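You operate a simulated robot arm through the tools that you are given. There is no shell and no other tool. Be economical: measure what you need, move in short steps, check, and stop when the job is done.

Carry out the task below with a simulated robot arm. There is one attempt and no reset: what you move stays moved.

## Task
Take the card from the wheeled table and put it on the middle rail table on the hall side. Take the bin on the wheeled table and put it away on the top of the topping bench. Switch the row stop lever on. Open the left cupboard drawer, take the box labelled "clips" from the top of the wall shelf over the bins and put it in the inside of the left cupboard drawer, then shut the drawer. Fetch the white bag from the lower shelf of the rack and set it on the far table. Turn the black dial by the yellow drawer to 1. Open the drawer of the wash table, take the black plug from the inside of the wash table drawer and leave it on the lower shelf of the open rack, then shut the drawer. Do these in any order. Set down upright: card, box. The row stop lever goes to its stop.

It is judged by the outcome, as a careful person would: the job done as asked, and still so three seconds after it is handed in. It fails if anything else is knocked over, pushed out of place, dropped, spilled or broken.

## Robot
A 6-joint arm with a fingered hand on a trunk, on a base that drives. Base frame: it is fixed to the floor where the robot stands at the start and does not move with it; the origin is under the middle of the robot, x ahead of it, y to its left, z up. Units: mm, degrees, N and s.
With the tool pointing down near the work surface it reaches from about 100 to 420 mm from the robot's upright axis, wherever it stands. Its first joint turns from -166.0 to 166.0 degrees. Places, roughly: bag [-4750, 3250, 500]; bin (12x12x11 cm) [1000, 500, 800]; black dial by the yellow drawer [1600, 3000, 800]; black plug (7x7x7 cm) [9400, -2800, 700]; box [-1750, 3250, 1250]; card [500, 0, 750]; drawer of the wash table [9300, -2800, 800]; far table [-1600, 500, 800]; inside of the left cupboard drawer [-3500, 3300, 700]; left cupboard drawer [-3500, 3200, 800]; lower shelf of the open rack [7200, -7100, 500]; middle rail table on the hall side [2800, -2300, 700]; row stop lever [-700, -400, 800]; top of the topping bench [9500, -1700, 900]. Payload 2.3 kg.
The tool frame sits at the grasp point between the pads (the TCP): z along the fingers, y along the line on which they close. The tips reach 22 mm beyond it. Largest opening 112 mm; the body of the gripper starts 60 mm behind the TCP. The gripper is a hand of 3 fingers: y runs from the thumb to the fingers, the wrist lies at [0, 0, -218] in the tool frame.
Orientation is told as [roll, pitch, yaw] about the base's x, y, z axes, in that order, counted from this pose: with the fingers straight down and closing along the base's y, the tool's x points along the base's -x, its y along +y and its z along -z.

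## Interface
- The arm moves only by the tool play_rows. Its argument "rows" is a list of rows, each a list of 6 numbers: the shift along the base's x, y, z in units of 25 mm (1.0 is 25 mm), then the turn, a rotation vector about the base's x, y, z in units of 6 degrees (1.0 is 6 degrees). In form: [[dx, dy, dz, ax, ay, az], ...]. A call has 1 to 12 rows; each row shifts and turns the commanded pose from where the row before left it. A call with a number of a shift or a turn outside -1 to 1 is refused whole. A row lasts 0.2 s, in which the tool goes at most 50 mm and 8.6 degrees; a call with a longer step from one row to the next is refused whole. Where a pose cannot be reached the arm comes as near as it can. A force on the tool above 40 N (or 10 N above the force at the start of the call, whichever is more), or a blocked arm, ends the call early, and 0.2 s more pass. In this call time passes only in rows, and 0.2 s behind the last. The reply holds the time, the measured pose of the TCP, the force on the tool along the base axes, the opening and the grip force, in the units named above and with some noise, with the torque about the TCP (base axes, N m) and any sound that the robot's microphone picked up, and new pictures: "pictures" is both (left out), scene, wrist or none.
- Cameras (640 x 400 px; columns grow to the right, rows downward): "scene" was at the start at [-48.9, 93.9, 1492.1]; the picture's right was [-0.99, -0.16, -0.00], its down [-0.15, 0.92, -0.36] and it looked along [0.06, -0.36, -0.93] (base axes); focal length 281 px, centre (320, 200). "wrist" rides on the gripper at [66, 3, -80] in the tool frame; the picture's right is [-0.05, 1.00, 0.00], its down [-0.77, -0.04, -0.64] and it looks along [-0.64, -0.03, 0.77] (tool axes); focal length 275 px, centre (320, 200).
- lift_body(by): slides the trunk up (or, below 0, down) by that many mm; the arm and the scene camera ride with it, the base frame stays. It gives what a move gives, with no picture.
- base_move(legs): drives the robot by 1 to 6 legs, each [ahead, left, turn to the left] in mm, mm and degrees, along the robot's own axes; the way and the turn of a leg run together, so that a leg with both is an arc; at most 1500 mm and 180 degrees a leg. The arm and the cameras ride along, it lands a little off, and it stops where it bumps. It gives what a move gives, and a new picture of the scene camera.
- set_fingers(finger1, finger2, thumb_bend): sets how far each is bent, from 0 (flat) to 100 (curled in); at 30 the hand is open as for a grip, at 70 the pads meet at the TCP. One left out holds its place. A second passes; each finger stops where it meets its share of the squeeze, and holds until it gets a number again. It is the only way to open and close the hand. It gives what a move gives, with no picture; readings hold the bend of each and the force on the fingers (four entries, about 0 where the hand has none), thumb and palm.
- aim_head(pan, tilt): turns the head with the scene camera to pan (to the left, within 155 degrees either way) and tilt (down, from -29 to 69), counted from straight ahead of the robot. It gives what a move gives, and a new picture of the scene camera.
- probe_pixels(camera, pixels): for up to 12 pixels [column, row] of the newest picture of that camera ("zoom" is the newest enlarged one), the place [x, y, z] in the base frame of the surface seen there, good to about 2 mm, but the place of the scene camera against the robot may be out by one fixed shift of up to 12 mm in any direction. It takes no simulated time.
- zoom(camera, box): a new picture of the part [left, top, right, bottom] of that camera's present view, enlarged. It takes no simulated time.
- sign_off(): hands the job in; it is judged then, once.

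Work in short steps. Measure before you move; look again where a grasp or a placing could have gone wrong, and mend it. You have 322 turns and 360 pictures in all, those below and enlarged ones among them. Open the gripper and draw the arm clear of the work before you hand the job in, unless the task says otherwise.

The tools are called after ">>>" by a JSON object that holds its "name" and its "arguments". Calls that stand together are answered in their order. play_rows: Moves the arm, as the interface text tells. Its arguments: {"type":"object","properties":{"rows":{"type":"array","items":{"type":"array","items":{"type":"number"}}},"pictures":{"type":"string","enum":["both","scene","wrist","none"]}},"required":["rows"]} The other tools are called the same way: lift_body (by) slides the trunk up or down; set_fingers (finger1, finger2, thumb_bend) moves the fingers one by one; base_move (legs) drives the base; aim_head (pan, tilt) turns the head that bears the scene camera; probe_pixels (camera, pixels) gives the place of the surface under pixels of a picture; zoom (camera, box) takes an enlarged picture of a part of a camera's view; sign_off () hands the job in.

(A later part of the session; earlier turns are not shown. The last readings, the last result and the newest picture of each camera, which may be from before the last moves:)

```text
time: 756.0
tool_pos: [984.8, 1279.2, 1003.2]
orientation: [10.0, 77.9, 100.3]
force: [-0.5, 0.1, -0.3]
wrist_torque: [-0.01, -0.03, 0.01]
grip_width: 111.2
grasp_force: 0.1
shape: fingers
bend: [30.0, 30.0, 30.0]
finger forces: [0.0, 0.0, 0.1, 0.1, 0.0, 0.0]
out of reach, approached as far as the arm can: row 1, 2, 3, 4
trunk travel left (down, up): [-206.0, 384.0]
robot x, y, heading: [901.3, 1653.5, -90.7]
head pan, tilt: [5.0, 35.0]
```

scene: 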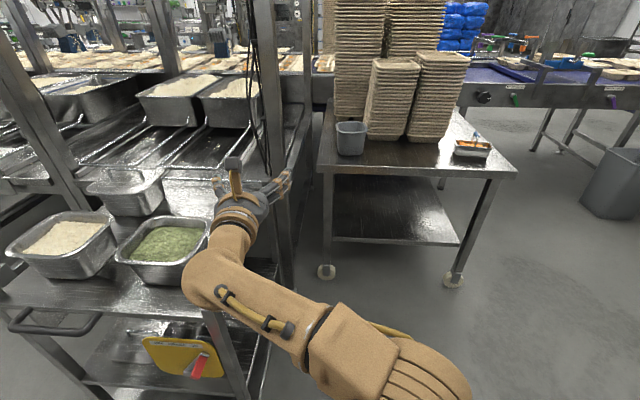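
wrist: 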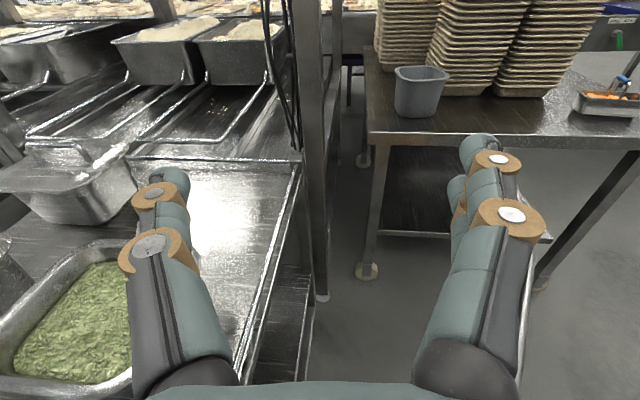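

I add 8° of down-tilt and try lower again.

>>> {"name": "play_rows", "arguments": {"rows": [[0, 0, -0.6, 0.65, 0, 0], [0, 0, -0.6, 0.65, 0, 0], [0, 0, -0.6, 0, 0, 0]], "pictures": "none"}}

```text
time: 756.8
tool_pos: [985.5, 1278.6, 957.8]
orientation: [5.7, 70.4, 96.1]
force: [0.5, 0.4, 0.3]
wrist_torque: [0.03, 0.03, -0.03]
grip_width: 111.1
grasp_force: 0.0
shape: fingers
bend: [30.0, 30.0, 30.0]
finger forces: [0.0, 0.0, 0.0, 0.1, 0.0, 0.0]
trunk travel left (down, up): [-206.0, 384.0]
robot x, y, heading: [900.9, 1654.5, -90.6]
head pan, tilt: [5.0, 35.0]
```

At 20° below level the height is free. I lower the trunk 165 mm and drive up to the table in line with the bin.

>>> {"name": "lift_body", "arguments": {"by": -163}}

>>> {"name": "base_move", "arguments": {"legs": [[620, 17, 0.6]]}}

>>> {"name": "play_rows", "arguments": {"rows": [[0, 0, 0, 0, 0, 0]], "pictures": "wrist"}}

```text
time: 758.7
tool_pos: [984.9, 1278.9, 793.9]
orientation: [5.7, 70.3, 96.2]
force: [-0.7, -0.6, 0.2]
wrist_torque: [-0.02, 0.0, -0.04]
grip_width: 111.2
grasp_force: 0.1
shape: fingers
bend: [30.0, 30.0, 30.0]
finger forces: [0.0, 0.0, 0.1, 0.0, 0.1, 0.0]
trunk travel left (down, up): [-43.0, 547.0]
robot x, y, heading: [896.5, 1649.0, -90.9]
head pan, tilt: [5.0, 35.0]
```

```text
time: 762.1
tool_pos: [1001.6, 663.4, 794.0]
orientation: [5.6, 70.4, 96.8]
force: [-0.2, 0.3, -0.7]
wrist_torque: [-0.03, 0.05, 0.02]
grip_width: 111.0
grasp_force: 0.1
shape: fingers
bend: [30.0, 30.0, 30.0]
finger forces: [0.1, 0.0, 0.0, 0.0, 0.1, 0.1]
trunk travel left (down, up): [-43.0, 547.0]
robot x, y, heading: [915.4, 1032.1, -90.0]
head pan, tilt: [5.0, 35.0]
```

scene: 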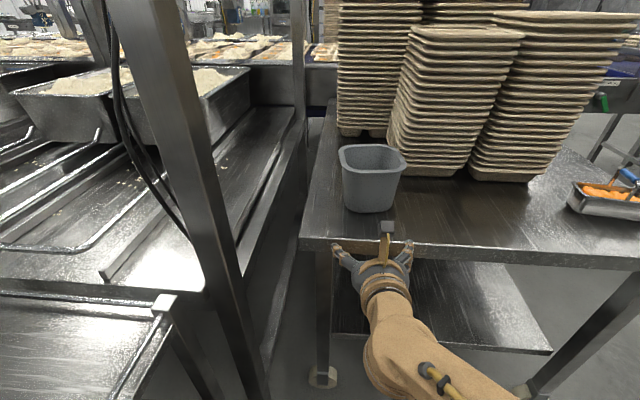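

```text
time: 762.5
tool_pos: [1002.7, 663.8, 793.9]
orientation: [5.6, 70.4, 96.9]
force: [-0.6, 0.1, 0.0]
wrist_torque: [-0.01, -0.04, 0.02]
grip_width: 111.5
grasp_force: 0.1
shape: fingers
bend: [30.0, 30.0, 30.0]
finger forces: [0.0, 0.0, 0.1, 0.0, 0.1, 0.1]
trunk travel left (down, up): [-43.0, 547.0]
robot x, y, heading: [910.6, 1032.7, -90.1]
head pan, tilt: [5.0, 35.0]
```

wrist: 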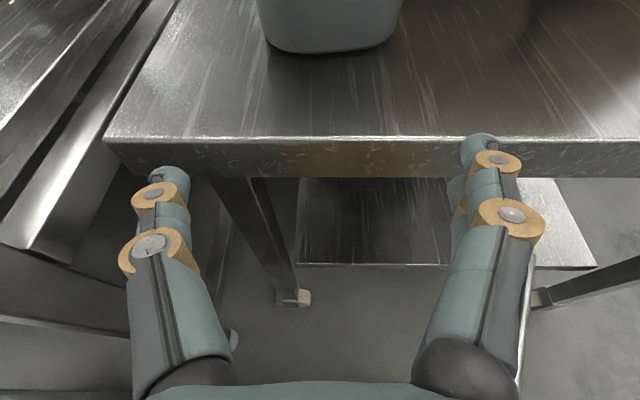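

I probe the bin's sides in the wrist view for lateral alignment.

>>> {"name": "probe_pixels", "arguments": {"camera": "wrist", "pixels": [[264, 15], [400, 15], [272, 35], [393, 35], [335, 45], [335, 10], [330, 60]]}}

```text
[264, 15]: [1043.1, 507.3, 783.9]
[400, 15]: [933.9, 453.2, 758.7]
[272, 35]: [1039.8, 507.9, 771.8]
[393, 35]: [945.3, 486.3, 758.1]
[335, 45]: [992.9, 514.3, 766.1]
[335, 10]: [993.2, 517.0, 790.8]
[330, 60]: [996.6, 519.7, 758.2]
```

>>> {"name": "probe_pixels", "arguments": {"camera": "wrist", "pixels": [[396, 8], [397, 15], [394, 22], [392, 28], [388, 36], [268, 8], [266, 22], [271, 30]]}}

```text
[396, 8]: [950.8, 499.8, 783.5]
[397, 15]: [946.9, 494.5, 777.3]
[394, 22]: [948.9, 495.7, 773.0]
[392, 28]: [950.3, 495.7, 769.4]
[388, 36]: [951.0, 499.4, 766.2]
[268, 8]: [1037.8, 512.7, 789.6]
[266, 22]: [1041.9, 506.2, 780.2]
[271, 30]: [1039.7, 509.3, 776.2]
```

Bin centre x≈995, width ≈98 at that height. I shift 7 mm west and go ahead 105 mm, then check alignment.

>>> {"name": "base_move", "arguments": {"legs": [[105, -7, 0]]}}

>>> {"name": "play_rows", "arguments": {"rows": [[0, 0, 0, 0, 0, 0]], "pictures": "wrist"}}

```text
time: 763.7
tool_pos: [994.4, 559.9, 794.2]
orientation: [5.6, 70.3, 96.9]
force: [-0.3, 0.2, -0.6]
wrist_torque: [0.0, 0.02, -0.02]
grip_width: 111.3
grasp_force: 0.0
shape: fingers
bend: [30.0, 30.0, 30.0]
finger forces: [0.1, 0.1, 0.1, 0.0, 0.0, 0.1]
trunk travel left (down, up): [-43.0, 547.0]
robot x, y, heading: [903.8, 930.7, -90.3]
head pan, tilt: [5.0, 35.0]
```

scene: 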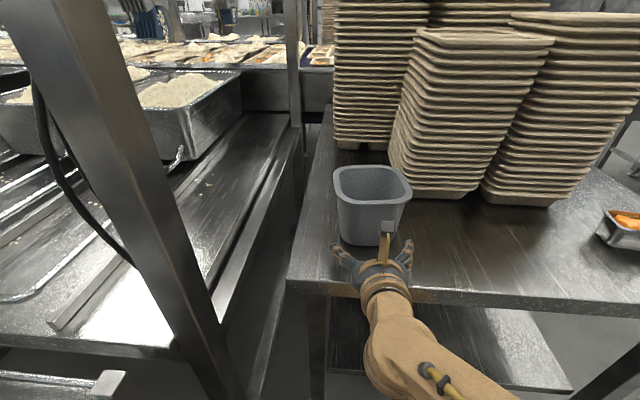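

```text
time: 764.1
tool_pos: [994.2, 560.0, 793.5]
orientation: [5.7, 70.4, 97.0]
force: [-0.4, -0.2, -0.1]
wrist_torque: [0.0, 0.0, -0.01]
grip_width: 111.1
grasp_force: 0.1
shape: fingers
bend: [30.0, 30.0, 30.0]
finger forces: [0.0, 0.1, 0.1, 0.1, 0.0, 0.0]
trunk travel left (down, up): [-43.0, 547.0]
robot x, y, heading: [903.2, 926.6, -90.1]
head pan, tilt: [5.0, 35.0]
```

wrist: 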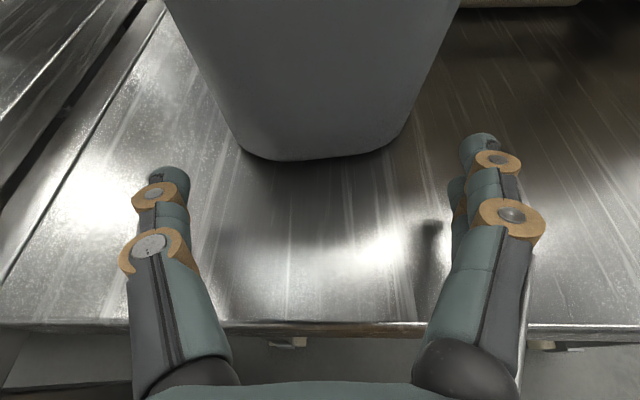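

Well centred. I advance 57 mm (camera housing stays just clear of the rim).

>>> {"name": "base_move", "arguments": {"legs": [[54, 0, 0]]}}

>>> {"name": "play_rows", "arguments": {"rows": [[0, 0, 0, 0, 0, 0]], "pictures": "wrist"}}

```text
time: 765.0
tool_pos: [994.5, 507.0, 795.0]
orientation: [5.6, 70.4, 96.9]
force: [0.0, -0.9, -0.6]
wrist_torque: [0.01, 0.03, -0.04]
grip_width: 111.8
grasp_force: 0.2
shape: fingers
bend: [30.0, 30.0, 30.0]
finger forces: [0.0, 0.0, 0.0, 0.0, 0.0, 0.1]
trunk travel left (down, up): [-43.0, 547.0]
robot x, y, heading: [904.3, 876.3, -90.2]
head pan, tilt: [5.0, 35.0]
```

scene: 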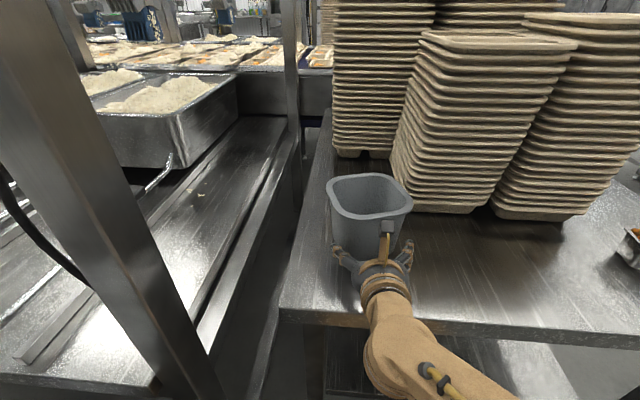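

```text
time: 765.4
tool_pos: [995.3, 505.8, 794.6]
orientation: [5.6, 70.4, 96.8]
force: [-0.2, -0.3, -0.3]
wrist_torque: [0.04, -0.03, 0.02]
grip_width: 111.9
grasp_force: 0.1
shape: fingers
bend: [30.0, 30.0, 30.0]
finger forces: [0.0, 0.0, 0.0, 0.1, 0.0, 0.0]
trunk travel left (down, up): [-43.0, 547.0]
robot x, y, heading: [908.1, 876.0, -90.1]
head pan, tilt: [5.0, 35.0]
```

wrist: 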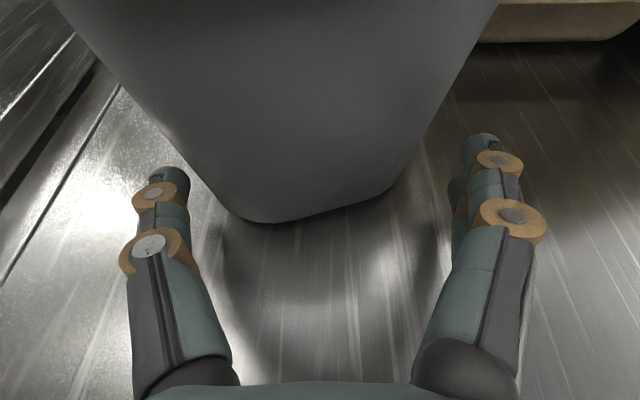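

I go 8 mm further and close gently.

>>> {"name": "base_move", "arguments": {"legs": [[8, 0, 0]]}}

>>> {"name": "set_fingers", "arguments": {"finger1": 50, "finger2": 50, "thumb_bend": 50}}

>>> {"name": "play_rows", "arguments": {"rows": [[0, 0, 0, 0, 0, 0]], "pictures": "wrist"}}

```text
time: 766.2
tool_pos: [995.4, 498.3, 794.6]
orientation: [5.7, 70.3, 96.9]
force: [-0.3, -0.1, -0.1]
wrist_torque: [0.0, -0.01, 0.0]
grip_width: 112.3
grasp_force: 0.0
shape: fingers
bend: [30.0, 30.0, 30.0]
finger forces: [0.0, 0.1, 0.0, 0.0, 0.0, 0.1]
trunk travel left (down, up): [-43.0, 547.0]
robot x, y, heading: [909.0, 869.0, -90.1]
head pan, tilt: [5.0, 35.0]
```

scene: 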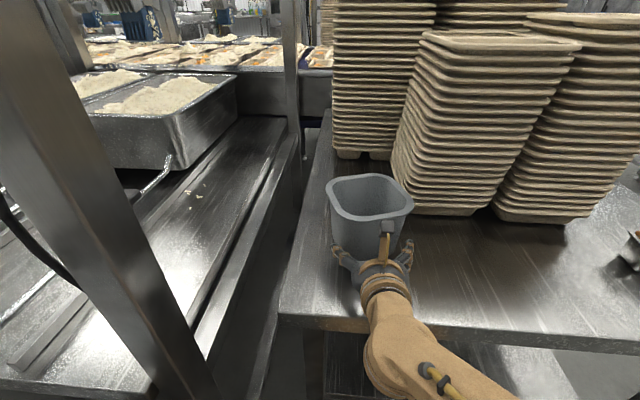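

```text
time: 767.2
tool_pos: [994.6, 497.6, 794.2]
orientation: [5.7, 70.3, 96.9]
force: [-0.4, 0.8, -0.3]
wrist_torque: [0.01, 0.0, -0.04]
grip_width: 56.6
grasp_force: 0.1
shape: fingers
bend: [49.0, 50.0, 50.0]
finger forces: [0.5, 0.0, 0.0, 0.0, 0.1, 0.0]
trunk travel left (down, up): [-43.0, 547.0]
robot x, y, heading: [903.2, 867.1, -90.2]
head pan, tilt: [5.0, 35.0]
```

```text
time: 767.6
tool_pos: [995.0, 498.3, 795.1]
orientation: [5.6, 70.5, 96.9]
force: [-0.9, 0.0, 1.1]
wrist_torque: [0.02, 0.0, 0.01]
grip_width: 57.1
grasp_force: 0.4
shape: fingers
bend: [49.0, 50.0, 50.0]
finger forces: [0.4, 0.1, 0.1, 0.1, 0.2, 0.0]
trunk travel left (down, up): [-43.0, 547.0]
robot x, y, heading: [905.2, 870.7, -89.9]
head pan, tilt: [5.0, 35.0]
```

wrist: 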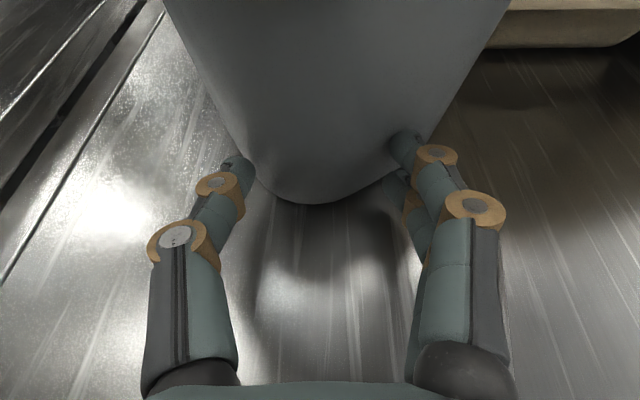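

The fingers only met the rounded near corners and slid off; a side grip is too shallow. I open and back off, and will instead pinch the near wall from above with the fingers inside.

>>> {"name": "set_fingers", "arguments": {"finger1": 30, "finger2": 30, "thumb_bend": 30}}

>>> {"name": "base_move", "arguments": {"legs": [[-330, 0, 0]]}}

>>> {"name": "lift_body", "arguments": {"by": 270}}

>>> {"name": "play_rows", "arguments": {"rows": [[0, 0, 0.2, 1, 0, 0], [0, 0, 0.2, 1, 0, 0], [0, 0, 0.2, 1, 0, 0], [0, 0, 0.2, 1, 0, 0], [0, 0, 0.2, 1, 0, 0], [0, 0, 0.2, 1, 0, 0], [0, 0, 0.2, 1, 0, 0], [0, 0, 0.2, 1, 0, 0], [0, 0, 0, 1, 0, 0], [0, 0, 0, 1, 0, 0], [0, 0, 0, 0.7, 0, 0], [0, 0, 0, 0, 0, 0]], "pictures": "none"}}

```text
time: 768.6
tool_pos: [994.8, 496.4, 794.0]
orientation: [5.7, 70.5, 97.0]
force: [0.0, -0.1, -0.2]
wrist_torque: [0.01, 0.01, -0.02]
grip_width: 111.1
grasp_force: 0.2
shape: fingers
bend: [30.0, 30.0, 30.0]
finger forces: [0.0, 0.0, 0.0, 0.1, 0.0, 0.0]
trunk travel left (down, up): [-43.0, 547.0]
robot x, y, heading: [904.8, 867.0, -90.2]
head pan, tilt: [5.0, 35.0]
```

```text
time: 770.8
tool_pos: [994.8, 828.0, 794.3]
orientation: [5.6, 70.4, 96.9]
force: [1.5, -0.5, 0.0]
wrist_torque: [-0.02, 0.01, -0.01]
grip_width: 111.2
grasp_force: 0.0
shape: fingers
bend: [30.0, 30.0, 30.0]
finger forces: [0.0, 0.0, 0.0, 0.0, 0.0, 0.0]
trunk travel left (down, up): [-43.0, 547.0]
robot x, y, heading: [909.1, 1195.2, -90.1]
head pan, tilt: [5.0, 35.0]
```

scene: 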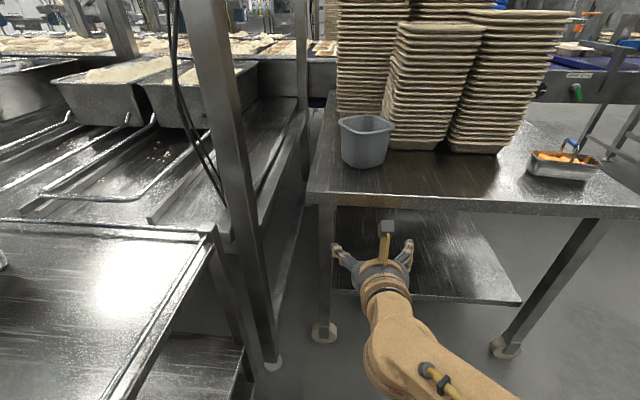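

```text
time: 773.5
tool_pos: [995.1, 827.9, 1065.1]
orientation: [5.6, 70.4, 96.9]
force: [0.1, 0.0, 0.4]
wrist_torque: [-0.01, 0.01, -0.01]
grip_width: 111.2
grasp_force: 0.0
shape: fingers
bend: [30.0, 30.0, 30.0]
finger forces: [0.1, 0.1, 0.0, 0.0, 0.0, 0.0]
trunk travel left (down, up): [-313.0, 277.0]
robot x, y, heading: [905.5, 1196.0, -90.3]
head pan, tilt: [5.0, 35.0]
```

```text
time: 776.1
tool_pos: [989.4, 846.9, 1081.2]
orientation: [-0.5, 6.4, 92.3]
force: [0.4, -0.5, -0.4]
wrist_torque: [0.0, -0.03, -0.02]
grip_width: 111.2
grasp_force: 0.0
shape: fingers
bend: [30.0, 30.0, 30.0]
finger forces: [0.0, 0.0, 0.1, 0.0, 0.0, 0.1]
out of reach, approached as far as the arm can: row 10, 11
trunk travel left (down, up): [-313.0, 277.0]
robot x, y, heading: [905.4, 1199.0, -90.1]
head pan, tilt: [5.0, 35.0]
```

Now I yaw +90° so tool-x points left (fingers on the far side).

>>> {"name": "play_rows", "arguments": {"rows": [[0, 0, 0, 0, 0, 1], [0, 0, 0, 0, 0, 1], [0, 0, 0, 0, 0, 1], [0, 0, 0, 0, 0, 1], [0, 0, 0, 0, 0, 1], [0, 0, 0, 0, 0, 1], [0, 0, 0, 0, 0, 1], [0, 0, 0, 0, 0, 1], [0, 0, 0, 0, 0, 1], [0, 0, 0, 0, 0, 1], [0, 0, 0, 0, 0, 1], [0, 0, 0, 0, 0, 1]], "pictures": "none"}}

>>> {"name": "play_rows", "arguments": {"rows": [[0, 0, 0, 0, 0, 1], [0, 0, 0, 0, 0, 1], [0, 0, 0, 0, 0, 0.6]], "pictures": "none"}}

>>> {"name": "zoom", "arguments": {"camera": "scene", "box": [310, 80, 430, 180]}}

>>> {"name": "probe_pixels", "arguments": {"camera": "zoom", "pixels": [[255, 215], [245, 190], [330, 190], [170, 190], [415, 190], [290, 180], [290, 230], [380, 240], [200, 155]]}}

```text
time: 778.7
tool_pos: [988.2, 851.3, 1072.0]
orientation: [-0.5, 6.4, 164.4]
force: [0.8, 0.2, 0.4]
wrist_torque: [0.04, 0.0, 0.02]
grip_width: 111.3
grasp_force: 0.1
shape: fingers
bend: [30.0, 30.0, 30.0]
finger forces: [0.1, 0.1, 0.0, 0.0, 0.1, 0.0]
out of reach, approached as far as the arm can: row 7, 10, 12
trunk travel left (down, up): [-313.0, 277.0]
robot x, y, heading: [904.6, 1197.8, -90.1]
head pan, tilt: [5.0, 35.0]
```

```text
time: 779.5
tool_pos: [987.5, 855.7, 1067.5]
orientation: [-0.4, 6.4, 179.9]
force: [0.3, 0.1, 0.2]
wrist_torque: [-0.02, 0.02, 0.0]
grip_width: 111.3
grasp_force: 0.0
shape: fingers
bend: [30.0, 30.0, 30.0]
finger forces: [0.0, 0.0, 0.0, 0.1, 0.0, 0.0]
out of reach, approached as far as the arm can: row 2
trunk travel left (down, up): [-313.0, 277.0]
robot x, y, heading: [908.9, 1196.5, -90.1]
head pan, tilt: [5.0, 35.0]
```

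```text
4.00 times, centred on (370, 130) of scene
```

zoom: 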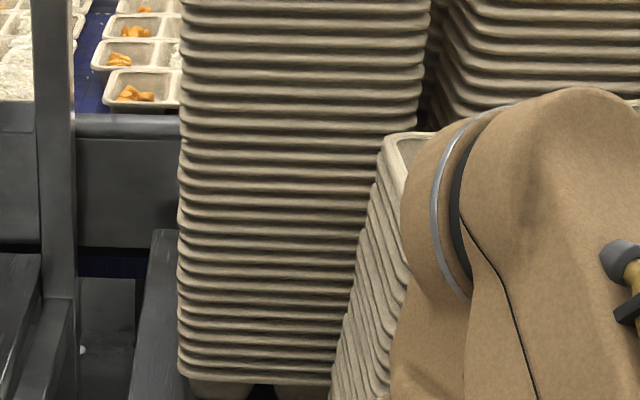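

```text
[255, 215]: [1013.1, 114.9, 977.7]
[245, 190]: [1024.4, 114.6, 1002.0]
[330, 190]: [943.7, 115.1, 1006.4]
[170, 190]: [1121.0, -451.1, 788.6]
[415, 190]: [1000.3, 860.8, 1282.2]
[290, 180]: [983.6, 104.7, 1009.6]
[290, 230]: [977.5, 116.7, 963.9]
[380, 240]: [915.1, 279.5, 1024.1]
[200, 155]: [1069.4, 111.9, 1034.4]
```

The zoom missed the bin. I correct the tilt (9° forward), drive 250 mm ahead, lower, and look with the wrist camera.

>>> {"name": "play_rows", "arguments": {"rows": [[0, 0, -0.4, -0.75, 0.53, 0], [0, 0, -0.4, -0.75, 0.53, 0]], "pictures": "none"}}

>>> {"name": "base_move", "arguments": {"legs": [[250, 0, 0]]}}

>>> {"name": "lift_body", "arguments": {"by": -90}}

>>> {"name": "play_rows", "arguments": {"rows": [[0, 0, 0, 0, 0, 0]], "pictures": "wrist"}}

```text
time: 780.1
tool_pos: [988.2, 854.9, 1048.9]
orientation: [8.4, 0.0, -179.5]
force: [0.2, -1.1, 0.2]
wrist_torque: [-0.02, 0.01, -0.05]
grip_width: 111.2
grasp_force: 0.1
shape: fingers
bend: [30.0, 30.0, 30.0]
finger forces: [0.1, 0.1, 0.1, 0.0, 0.0, 0.0]
trunk travel left (down, up): [-313.0, 277.0]
robot x, y, heading: [905.2, 1201.2, -90.0]
head pan, tilt: [5.0, 35.0]
```

```text
time: 781.9
tool_pos: [989.2, 604.2, 1047.0]
orientation: [8.4, -0.1, -179.5]
force: [-0.1, -0.2, 0.0]
wrist_torque: [0.01, -0.01, -0.03]
grip_width: 111.4
grasp_force: 0.1
shape: fingers
bend: [30.0, 30.0, 30.0]
finger forces: [0.1, 0.1, 0.0, 0.1, 0.0, 0.0]
trunk travel left (down, up): [-313.0, 277.0]
robot x, y, heading: [904.4, 947.3, -90.2]
head pan, tilt: [5.0, 35.0]
```

scene: 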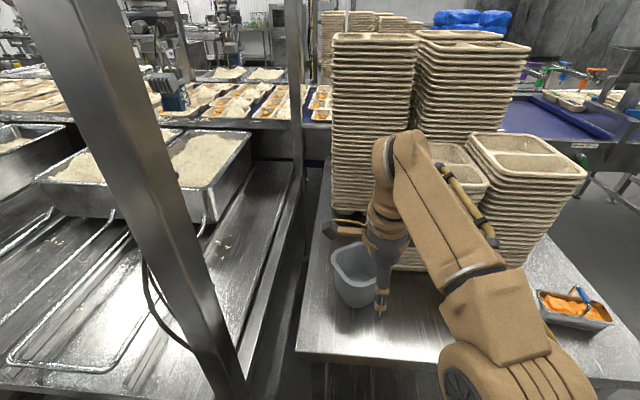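

```text
time: 783.2
tool_pos: [987.7, 605.6, 959.8]
orientation: [8.5, -0.1, -179.5]
force: [0.1, 0.3, 0.0]
wrist_torque: [-0.01, 0.02, 0.01]
grip_width: 111.2
grasp_force: 0.1
shape: fingers
bend: [30.0, 30.0, 30.0]
finger forces: [0.0, 0.0, 0.0, 0.0, 0.1, 0.1]
trunk travel left (down, up): [-223.0, 367.0]
robot x, y, heading: [906.2, 949.0, -90.1]
head pan, tilt: [5.0, 35.0]
```

```text
time: 783.6
tool_pos: [986.9, 604.2, 959.1]
orientation: [8.5, -0.1, -179.5]
force: [0.8, -0.1, -0.3]
wrist_torque: [-0.04, -0.06, 0.02]
grip_width: 111.5
grasp_force: 0.1
shape: fingers
bend: [30.0, 30.0, 30.0]
finger forces: [0.1, 0.0, 0.1, 0.0, 0.0, 0.0]
trunk travel left (down, up): [-223.0, 367.0]
robot x, y, heading: [904.6, 945.7, -90.2]
head pan, tilt: [5.0, 35.0]
```

wrist: 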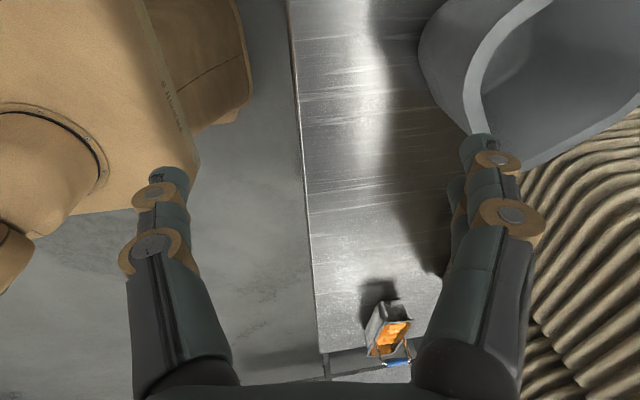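

The bin rim is at upper right. I probe its rim outline.

>>> {"name": "probe_pixels", "arguments": {"camera": "wrist", "pixels": [[545, 5], [500, 35], [475, 75], [470, 100], [490, 145], [530, 165], [600, 130], [635, 90], [425, 40], [580, 60]]}}

>>> {"name": "zoom", "arguments": {"camera": "scene", "box": [300, 180, 420, 270]}}

```text
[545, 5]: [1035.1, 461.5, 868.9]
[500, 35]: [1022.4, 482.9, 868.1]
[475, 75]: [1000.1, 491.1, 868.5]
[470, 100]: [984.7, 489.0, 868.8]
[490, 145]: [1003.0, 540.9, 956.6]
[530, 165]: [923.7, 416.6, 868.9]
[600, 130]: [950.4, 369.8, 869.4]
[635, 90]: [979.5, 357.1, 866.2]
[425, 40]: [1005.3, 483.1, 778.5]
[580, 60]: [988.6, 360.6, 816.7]
```

```text
4.44 times, centred on (360, 225) of scene
```

zoom: 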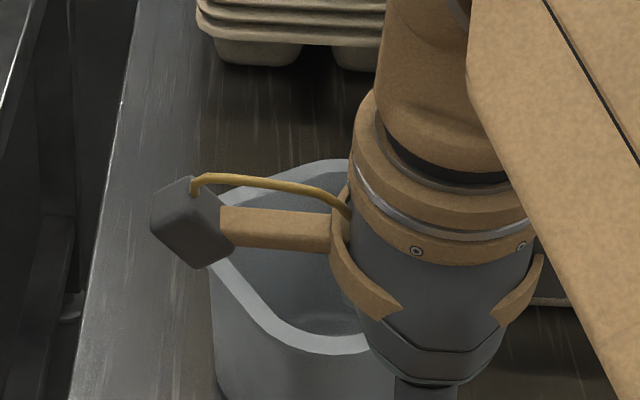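

The bin was pushed ~40 mm and its near rim is now at y≈490 (x≈984), top z 868. I go over it with the hand half open and lower so the fingers enter the bin and the thumb stays outside.

>>> {"name": "set_fingers", "arguments": {"finger1": 46, "finger2": 46, "thumb_bend": 46}}

>>> {"name": "base_move", "arguments": {"legs": [[117, -2, 0]]}}

>>> {"name": "lift_body", "arguments": {"by": -50}}

>>> {"name": "play_rows", "arguments": {"rows": [[0, 0, 0, 0, 0, 0]], "pictures": "wrist"}}

```text
time: 784.6
tool_pos: [988.5, 604.6, 958.8]
orientation: [8.3, -0.1, -179.5]
force: [-0.3, 0.7, -0.2]
wrist_torque: [-0.01, 0.01, -0.02]
grip_width: 67.3
grasp_force: 0.1
shape: fingers
bend: [46.0, 46.0, 46.0]
finger forces: [0.0, 0.0, 0.0, 0.0, 0.0, 0.1]
trunk travel left (down, up): [-223.0, 367.0]
robot x, y, heading: [903.2, 947.5, -90.0]
head pan, tilt: [5.0, 35.0]
```

```text
time: 785.8
tool_pos: [986.9, 486.4, 958.5]
orientation: [8.3, 0.0, -179.5]
force: [-0.1, 0.0, 0.1]
wrist_torque: [-0.02, 0.02, 0.0]
grip_width: 67.2
grasp_force: 0.0
shape: fingers
bend: [46.0, 46.0, 46.0]
finger forces: [0.0, 0.0, 0.0, 0.0, 0.1, 0.0]
trunk travel left (down, up): [-223.0, 367.0]
robot x, y, heading: [903.5, 830.0, -90.1]
head pan, tilt: [5.0, 35.0]
```

scene: 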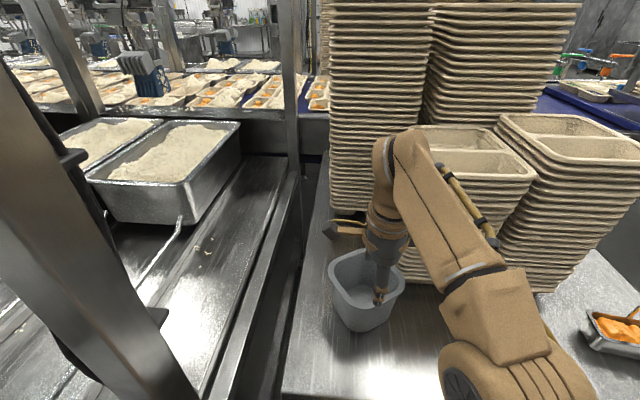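

```text
time: 786.7
tool_pos: [985.9, 487.3, 907.9]
orientation: [8.4, -0.1, -179.5]
force: [-0.4, -0.3, 0.1]
wrist_torque: [0.0, -0.01, -0.02]
grip_width: 67.1
grasp_force: 0.1
shape: fingers
bend: [46.0, 46.0, 46.0]
finger forces: [0.0, 0.1, 0.0, 0.1, 0.1, 0.0]
trunk travel left (down, up): [-173.0, 417.0]
robot x, y, heading: [901.9, 830.7, -90.1]
head pan, tilt: [5.0, 35.0]
```

```text
time: 787.1
tool_pos: [984.7, 487.1, 909.1]
orientation: [8.4, -0.1, -179.5]
force: [0.7, 0.2, 0.6]
wrist_torque: [0.02, 0.0, -0.01]
grip_width: 67.3
grasp_force: 0.2
shape: fingers
bend: [46.0, 46.0, 46.0]
finger forces: [0.1, 0.0, 0.0, 0.1, 0.0, 0.1]
trunk travel left (down, up): [-173.0, 417.0]
robot x, y, heading: [902.7, 828.8, -90.1]
head pan, tilt: [5.0, 35.0]
```

wrist: 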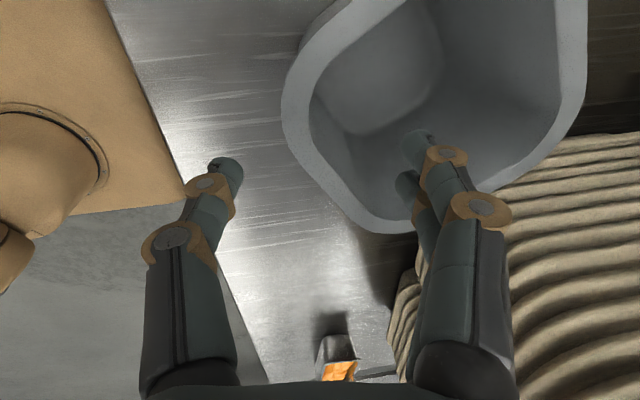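

The bin has turned ~40°, a corner faces me. I'll pinch its north-east wall instead; I probe that rim.

>>> {"name": "probe_pixels", "arguments": {"camera": "wrist", "pixels": [[292, 100], [305, 72], [330, 45], [355, 20], [375, 5], [345, 48], [295, 140], [340, 195], [380, 225], [575, 60], [575, 110], [530, 165]]}}

```text
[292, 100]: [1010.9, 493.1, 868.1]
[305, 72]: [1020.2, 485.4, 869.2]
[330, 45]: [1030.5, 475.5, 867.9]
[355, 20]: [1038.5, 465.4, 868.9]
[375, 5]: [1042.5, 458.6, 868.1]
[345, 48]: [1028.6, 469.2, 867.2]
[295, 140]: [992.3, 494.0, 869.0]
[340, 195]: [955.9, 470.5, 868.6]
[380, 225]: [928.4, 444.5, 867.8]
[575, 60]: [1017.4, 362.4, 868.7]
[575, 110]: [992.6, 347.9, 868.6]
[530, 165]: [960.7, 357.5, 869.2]
```

The bin's NE wall mid rim is at ≈(1036,464). I yaw the tool −46° and shift over that wall.

>>> {"name": "play_rows", "arguments": {"rows": [[0.21, -0.155, 0, 0, 0, -0.96], [0.21, -0.155, 0, 0, 0, -0.96], [0.21, -0.155, 0, 0, 0, -0.96], [0.21, -0.155, 0, 0, 0, -0.96], [0.21, -0.155, 0, 0, 0, -0.96], [0.21, -0.155, 0, 0, 0, -0.96], [0.21, -0.155, 0, 0, 0, -0.96], [0.21, -0.155, 0, 0, 0, -0.96]], "pictures": "wrist"}}

```text
time: 788.9
tool_pos: [1025.1, 457.4, 905.0]
orientation: [8.4, 0.1, 134.3]
force: [0.8, 0.2, 0.5]
wrist_torque: [-0.03, -0.01, 0.0]
grip_width: 67.3
grasp_force: 0.1
shape: fingers
bend: [46.0, 46.0, 46.0]
finger forces: [0.0, 0.0, 0.0, 0.0, 0.0, 0.0]
out of reach, approached as far as the arm can: row 8
trunk travel left (down, up): [-173.0, 417.0]
robot x, y, heading: [902.5, 830.2, -90.3]
head pan, tilt: [5.0, 35.0]
```

wrist: 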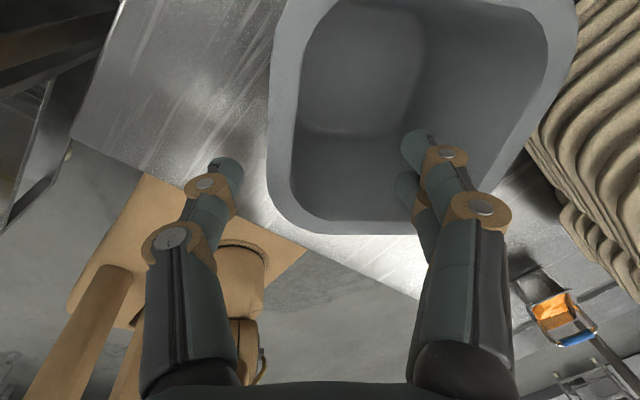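

Wall is aligned with the closing direction. I probe its rim to finish positioning.

>>> {"name": "probe_pixels", "arguments": {"camera": "wrist", "pixels": [[272, 60], [270, 110], [272, 160], [292, 60], [293, 110], [296, 160], [320, 100], [300, 20]]}}

```text
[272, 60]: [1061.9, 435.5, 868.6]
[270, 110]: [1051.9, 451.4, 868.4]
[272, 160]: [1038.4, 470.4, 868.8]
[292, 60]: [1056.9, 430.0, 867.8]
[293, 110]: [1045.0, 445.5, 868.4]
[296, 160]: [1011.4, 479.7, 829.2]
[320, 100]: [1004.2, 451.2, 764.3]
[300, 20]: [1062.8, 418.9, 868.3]
```

I refine: rotate −9.6°, shift (+17,−13) mm, then lower 80 mm with the trunk.

>>> {"name": "play_rows", "arguments": {"rows": [[0.34, -0.26, 0, 0, 0, -0.8], [0.34, -0.26, 0, 0, 0, -0.8]], "pictures": "none"}}

>>> {"name": "lift_body", "arguments": {"by": -40}}

>>> {"name": "play_rows", "arguments": {"rows": [[0, 0, 0, 0, 0, 0]], "pictures": "wrist"}}

```text
time: 789.5
tool_pos: [1035.9, 457.2, 892.1]
orientation: [8.5, 0.0, 124.7]
force: [0.4, -0.4, 0.0]
wrist_torque: [0.01, 0.03, -0.03]
grip_width: 67.0
grasp_force: 0.0
shape: fingers
bend: [46.0, 46.0, 46.0]
finger forces: [0.0, 0.0, 0.1, 0.0, 0.1, 0.0]
out of reach, approached as far as the arm can: row 1, 2
trunk travel left (down, up): [-173.0, 417.0]
robot x, y, heading: [905.2, 828.3, -90.1]
head pan, tilt: [5.0, 35.0]
```

```text
time: 790.4
tool_pos: [1036.8, 456.4, 852.5]
orientation: [8.4, 0.0, 124.8]
force: [0.0, -0.5, 0.1]
wrist_torque: [-0.04, 0.03, 0.01]
grip_width: 67.1
grasp_force: 0.0
shape: fingers
bend: [46.0, 46.0, 46.0]
finger forces: [0.0, 0.0, 0.0, 0.0, 0.0, 0.0]
trunk travel left (down, up): [-133.0, 457.0]
robot x, y, heading: [905.9, 830.6, -90.2]
head pan, tilt: [5.0, 35.0]
```

```text
time: 790.8
tool_pos: [1037.0, 456.5, 851.7]
orientation: [8.4, 0.1, 124.8]
force: [-0.3, -0.2, 0.0]
wrist_torque: [-0.01, 0.01, 0.02]
grip_width: 67.0
grasp_force: 0.1
shape: fingers
bend: [46.0, 46.0, 46.0]
finger forces: [0.0, 0.1, 0.0, 0.1, 0.0, 0.1]
trunk travel left (down, up): [-133.0, 457.0]
robot x, y, heading: [902.5, 830.9, -89.9]
head pan, tilt: [5.0, 35.0]
```

wrist: 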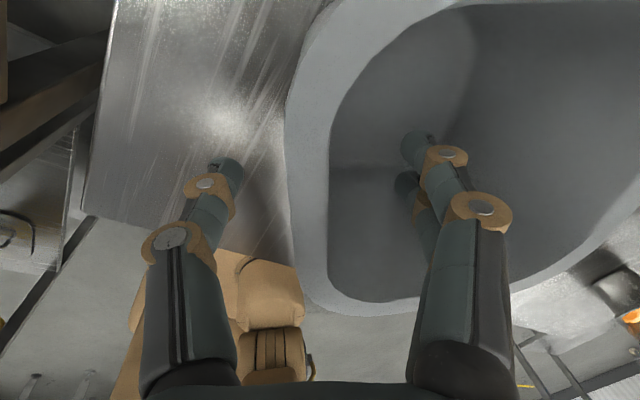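

The wall lies well between thumb and fingers. I lower 26 mm more and close.

>>> {"name": "lift_body", "arguments": {"by": -26}}

>>> {"name": "set_fingers", "arguments": {"finger1": 82, "finger2": 82, "thumb_bend": 82}}

>>> {"name": "play_rows", "arguments": {"rows": [[0, 0, 0, 0, 0, 0]], "pictures": "wrist"}}

```text
time: 791.5
tool_pos: [1037.3, 456.6, 827.0]
orientation: [8.4, -0.1, 124.8]
force: [-0.5, -0.7, 0.0]
wrist_torque: [-0.03, -0.01, -0.02]
grip_width: 66.8
grasp_force: 0.1
shape: fingers
bend: [46.0, 46.0, 46.0]
finger forces: [0.1, 0.0, 0.0, 0.0, 0.1, 0.1]
trunk travel left (down, up): [-107.0, 483.0]
robot x, y, heading: [906.0, 827.6, -89.8]
head pan, tilt: [5.0, 35.0]
```

```text
time: 792.5
tool_pos: [1037.3, 456.4, 825.5]
orientation: [8.4, 0.0, 124.7]
force: [0.1, 0.2, -0.1]
wrist_torque: [0.05, -0.01, 0.02]
grip_width: 2.2
grasp_force: 19.2
shape: fingers
bend: [76.0, 76.0, 73.0]
finger forces: [9.6, 9.3, 0.0, 0.0, 19.0, 0.0]
trunk travel left (down, up): [-107.0, 483.0]
robot x, y, heading: [902.5, 831.7, -90.0]
head pan, tilt: [5.0, 35.0]
```

```text
time: 792.9
tool_pos: [1036.6, 457.2, 826.9]
orientation: [8.4, -0.1, 124.7]
force: [0.3, 0.4, 0.7]
wrist_torque: [0.06, -0.06, -0.01]
grip_width: 2.3
grasp_force: 18.8
shape: fingers
bend: [76.0, 76.0, 73.0]
finger forces: [9.7, 9.5, 0.1, 0.0, 19.1, 0.0]
trunk travel left (down, up): [-107.0, 483.0]
robot x, y, heading: [905.4, 830.3, -90.1]
head pan, tilt: [5.0, 35.0]
```

wrist: 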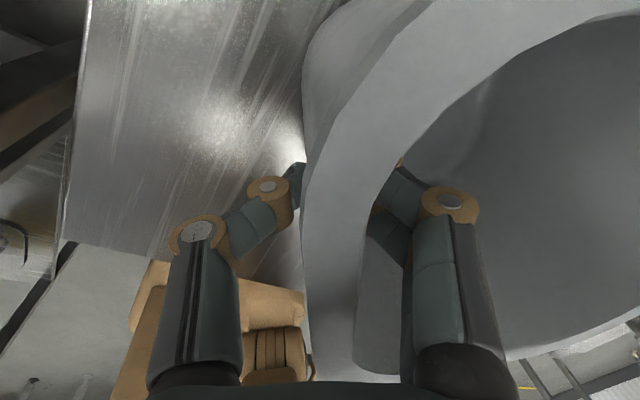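

Wall pinched with 19 N. I squeeze a bit more and lift 60 mm to see how it hangs.

>>> {"name": "set_fingers", "arguments": {"finger1": 95, "finger2": 95, "thumb_bend": 95}}

>>> {"name": "lift_body", "arguments": {"by": 60}}

>>> {"name": "play_rows", "arguments": {"rows": [[0, 0, 0, 0, 0, 0]], "pictures": "both"}}

```text
time: 793.9
tool_pos: [1037.8, 456.9, 824.9]
orientation: [8.3, 0.0, 124.8]
force: [-0.4, -0.3, -1.4]
wrist_torque: [-0.02, -0.04, -0.02]
grip_width: 1.4
grasp_force: 29.9
shape: fingers
bend: [76.0, 76.0, 74.0]
finger forces: [14.9, 15.0, 0.1, 0.1, 29.8, 0.1]
trunk travel left (down, up): [-107.0, 483.0]
robot x, y, heading: [901.9, 829.0, -90.1]
head pan, tilt: [5.0, 35.0]
```

```text
time: 794.9
tool_pos: [1035.4, 455.1, 885.9]
orientation: [8.3, 0.0, 124.8]
force: [-0.6, -0.4, -2.4]
wrist_torque: [0.04, -0.04, 0.0]
grip_width: 1.2
grasp_force: 30.4
shape: fingers
bend: [76.0, 76.0, 76.0]
finger forces: [15.4, 15.4, 0.0, 0.1, 30.6, 0.0]
trunk travel left (down, up): [-167.0, 423.0]
robot x, y, heading: [906.0, 830.8, -90.1]
head pan, tilt: [5.0, 35.0]
```

```text
time: 795.3
tool_pos: [1036.3, 457.2, 886.3]
orientation: [8.4, -0.1, 124.7]
force: [0.2, -0.1, -2.7]
wrist_torque: [0.05, -0.04, -0.02]
grip_width: 1.4
grasp_force: 30.9
shape: fingers
bend: [76.0, 76.0, 76.0]
finger forces: [15.4, 15.4, 0.1, 0.1, 30.6, 0.0]
trunk travel left (down, up): [-167.0, 423.0]
robot x, y, heading: [901.0, 831.1, -90.1]
head pan, tilt: [5.0, 35.0]
```

scene: 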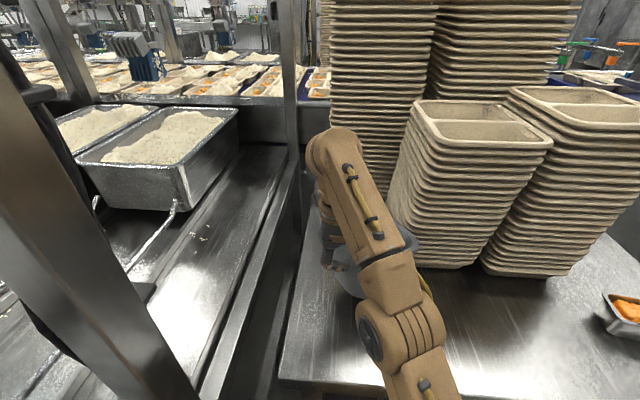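
wrist: 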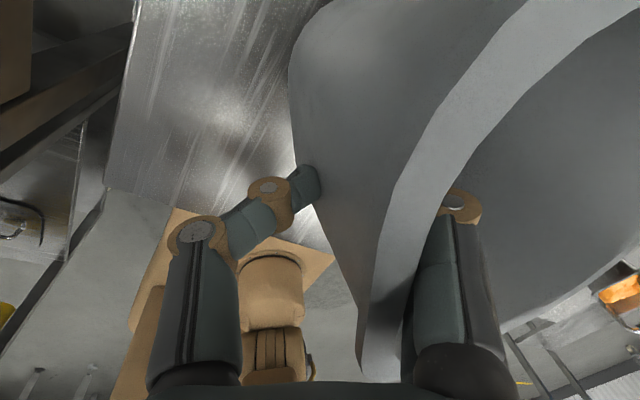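

The bin hangs slightly tilted but firmly (≈2.4 N weight, 30 N grip). I raise it further and drive off north, then east.

>>> {"name": "lift_body", "arguments": {"by": 190}}

>>> {"name": "base_move", "arguments": {"legs": [[-700, 0, 0], [-680, 0, 0], [0, 0, 90], [1450, 0, 0], [1450, 0, 0], [1450, 0, 0]]}}

```text
time: 797.4
tool_pos: [1036.7, 457.4, 1075.9]
orientation: [8.4, 0.0, 124.8]
force: [-0.7, 0.6, -0.9]
wrist_torque: [0.04, -0.06, 0.0]
grip_width: 1.4
grasp_force: 30.6
shape: fingers
bend: [76.0, 76.0, 76.0]
finger forces: [15.4, 15.5, 0.0, 0.0, 30.6, 0.0]
trunk travel left (down, up): [-357.0, 233.0]
robot x, y, heading: [906.9, 828.4, -90.1]
head pan, tilt: [5.0, 35.0]
```

```text
time: 828.8
tool_pos: [5624.9, 2350.0, 1075.6]
orientation: [8.4, -0.1, -146.9]
force: [0.4, -0.6, -2.1]
wrist_torque: [0.04, 0.06, -0.02]
grip_width: 1.3
grasp_force: 31.3
shape: fingers
bend: [76.0, 76.0, 77.0]
finger forces: [15.7, 15.7, 0.0, 0.0, 30.9, 0.0]
trunk travel left (down, up): [-357.0, 233.0]
robot x, y, heading: [5248.4, 2228.0, -1.5]
head pan, tilt: [5.0, 35.0]
```

scene: 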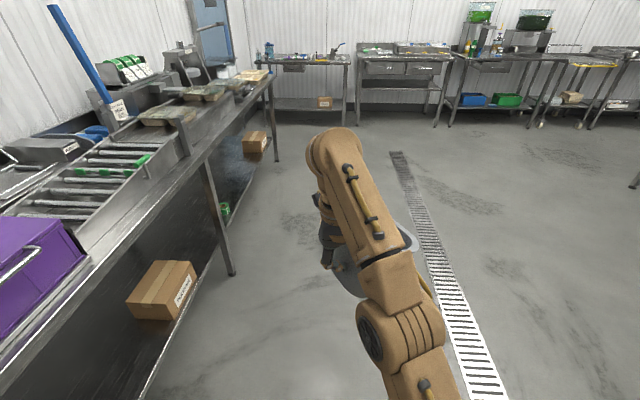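

I continue east to x≈8450, then strafe south to about y≈−1700 facing the benches.

>>> {"name": "base_move", "arguments": {"legs": [[1500, 0, 1.5], [1500, 0, 0], [200, 0, 0], [0, -1300, 0], [0, -1300, 0], [0, -1200, 0]]}}

>>> {"name": "aim_head", "arguments": {"pan": 5, "tilt": 28}}

```text
time: 862.8
tool_pos: [8871.9, -1482.6, 1076.2]
orientation: [8.4, 0.0, -144.3]
force: [0.2, 0.1, -1.8]
wrist_torque: [0.04, 0.07, 0.01]
grip_width: 0.8
grasp_force: 30.7
shape: fingers
bend: [76.0, 76.0, 77.0]
finger forces: [15.6, 15.7, 0.0, 0.1, 31.0, 0.1]
trunk travel left (down, up): [-357.0, 233.0]
robot x, y, heading: [8499.0, -1622.3, 0.6]
head pan, tilt: [5.0, 35.0]
```

scene: 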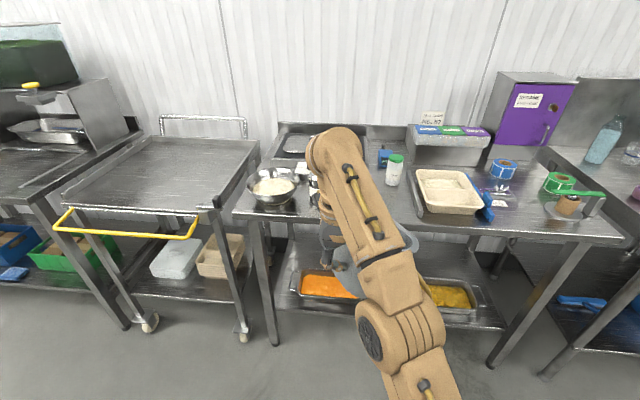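

```text
time: 863.5
tool_pos: [8872.1, -1482.1, 1077.1]
orientation: [8.4, 0.0, -144.3]
force: [-0.8, 0.3, -0.6]
wrist_torque: [0.08, 0.04, -0.01]
grip_width: 1.2
grasp_force: 30.7
shape: fingers
bend: [76.0, 76.0, 77.0]
finger forces: [15.6, 15.7, 0.0, 0.0, 31.0, 0.0]
trunk travel left (down, up): [-357.0, 233.0]
robot x, y, heading: [8499.4, -1620.2, 0.6]
head pan, tilt: [5.0, 28.0]
```

scene: 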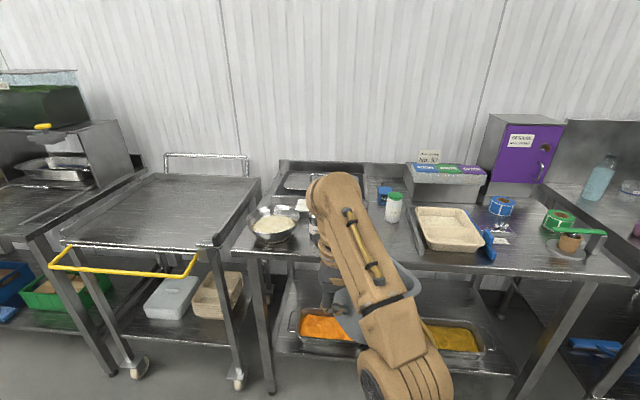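

The arm hides the middle of the bench. I strafe 350 mm south to uncover it and probe free space.

>>> {"name": "base_move", "arguments": {"legs": [[0, -350, -0.6]]}}

>>> {"name": "zoom", "arguments": {"camera": "scene", "box": [100, 130, 520, 330]}}

```text
time: 865.8
tool_pos: [8876.0, -1833.6, 1075.5]
orientation: [8.3, 0.0, -144.9]
force: [-0.1, -0.2, -1.2]
wrist_torque: [0.08, 0.05, -0.01]
grip_width: 1.2
grasp_force: 31.1
shape: fingers
bend: [76.0, 76.0, 77.0]
finger forces: [15.5, 15.7, 0.1, 0.0, 30.9, 0.1]
trunk travel left (down, up): [-357.0, 233.0]
robot x, y, heading: [8502.5, -1964.4, 0.1]
head pan, tilt: [5.0, 28.0]
```

scene: 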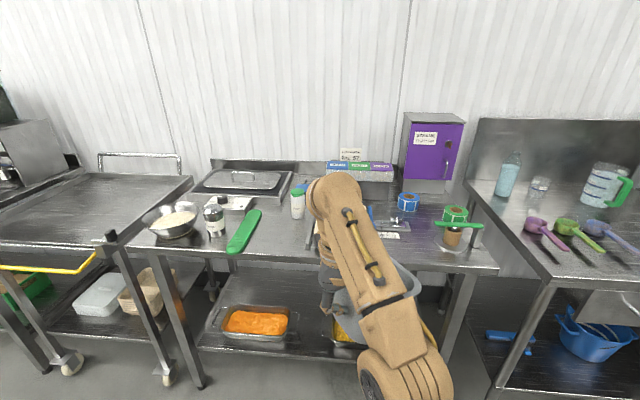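

```text
1.52 times, centred on (310, 230) of scene
```

zoom: 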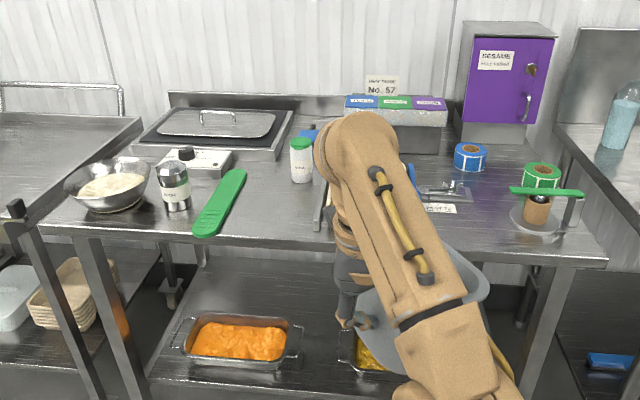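

I probe the two candidate gaps.

>>> {"name": "probe_pixels", "arguments": {"camera": "zoom", "pixels": [[247, 185], [225, 230], [270, 230], [320, 215], [300, 183], [270, 180], [455, 212], [508, 225], [490, 240], [490, 200], [315, 235], [600, 255]]}}

```text
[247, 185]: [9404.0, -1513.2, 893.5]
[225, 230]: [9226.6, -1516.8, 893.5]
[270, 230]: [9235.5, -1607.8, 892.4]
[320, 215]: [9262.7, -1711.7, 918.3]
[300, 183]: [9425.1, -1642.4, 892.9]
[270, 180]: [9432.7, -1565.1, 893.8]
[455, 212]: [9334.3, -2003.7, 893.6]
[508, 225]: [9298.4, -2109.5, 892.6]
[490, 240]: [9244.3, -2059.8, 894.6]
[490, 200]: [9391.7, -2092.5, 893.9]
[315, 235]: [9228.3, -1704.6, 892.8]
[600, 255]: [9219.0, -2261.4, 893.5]
```

Gap A (y −1520…−1705) suits the bin if aligned. I yaw the tool +55° so the bin squares up, then go over the gap.

>>> {"name": "play_rows", "arguments": {"rows": [[0, 0, 0, 0, 0, 0.92], [0, 0, 0, 0, 0, 0.92], [0, 0, 0, 0, 0, 0.92], [0, 0, 0, 0, 0, 0.92], [0, 0, 0, 0, 0, 0.92], [0, 0, 0, 0, 0, 0.92], [0, 0, 0, 0, 0, 0.92], [0, 0, 0, 0, 0, 0.92], [0, 0, 0, 0, 0, 0.92], [0, 0, 0, 0, 0, 0.92]], "pictures": "both"}}

```text
time: 868.0
tool_pos: [8876.3, -1831.4, 1077.0]
orientation: [8.3, 0.0, -89.5]
force: [0.2, -0.3, -2.3]
wrist_torque: [0.01, 0.09, -0.01]
grip_width: 1.2
grasp_force: 31.0
shape: fingers
bend: [76.0, 76.0, 77.0]
finger forces: [15.6, 15.6, 0.0, 0.1, 30.8, 0.0]
trunk travel left (down, up): [-357.0, 233.0]
robot x, y, heading: [8502.7, -1966.8, 0.5]
head pan, tilt: [5.0, 28.0]
```

scene: 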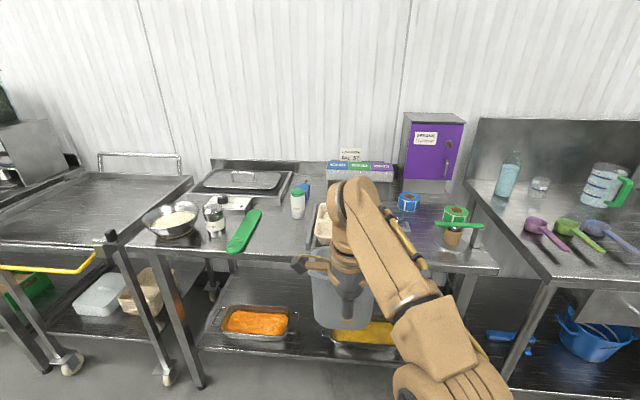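
wrist: 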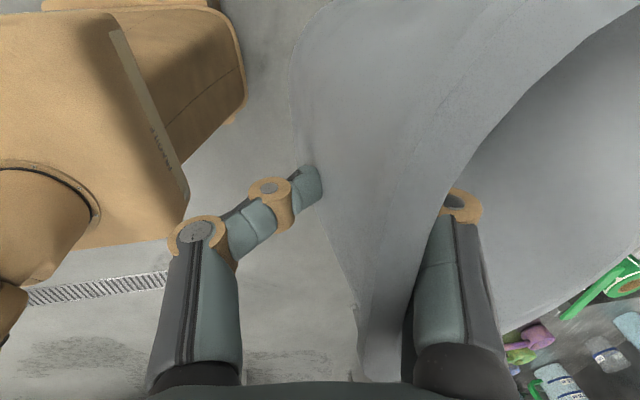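

I strafe 216 mm left, then drive ahead 389 mm over the gap; first I check the bin's lowest point.

>>> {"name": "probe_pixels", "arguments": {"camera": "scene", "pixels": [[345, 327], [320, 315], [335, 300], [370, 322]]}}

>>> {"name": "base_move", "arguments": {"legs": [[0, 216, -0.3], [200, 0, 0]]}}

```text
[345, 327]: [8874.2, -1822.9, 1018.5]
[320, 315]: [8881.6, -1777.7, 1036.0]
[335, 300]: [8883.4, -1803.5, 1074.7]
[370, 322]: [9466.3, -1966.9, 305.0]
```

```text
time: 870.8
tool_pos: [9081.9, -1617.2, 1076.4]
orientation: [8.3, 0.1, -90.1]
force: [-0.5, -0.6, -2.4]
wrist_torque: [0.0, 0.14, 0.01]
grip_width: 1.5
grasp_force: 31.0
shape: fingers
bend: [76.0, 76.0, 77.0]
finger forces: [15.6, 15.6, 0.0, 0.0, 30.8, 0.0]
trunk travel left (down, up): [-357.0, 233.0]
robot x, y, heading: [8705.8, -1748.0, -0.1]
head pan, tilt: [5.0, 28.0]
```

scene: 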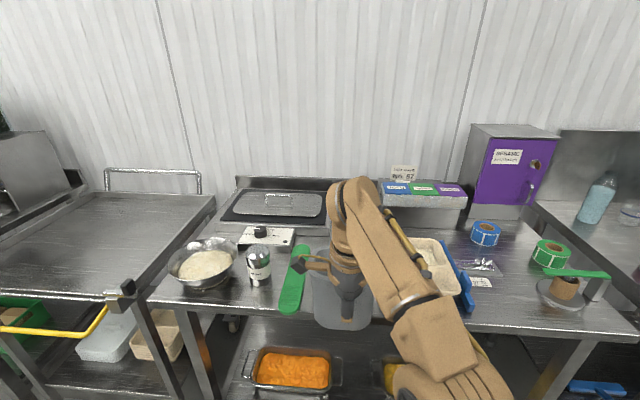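

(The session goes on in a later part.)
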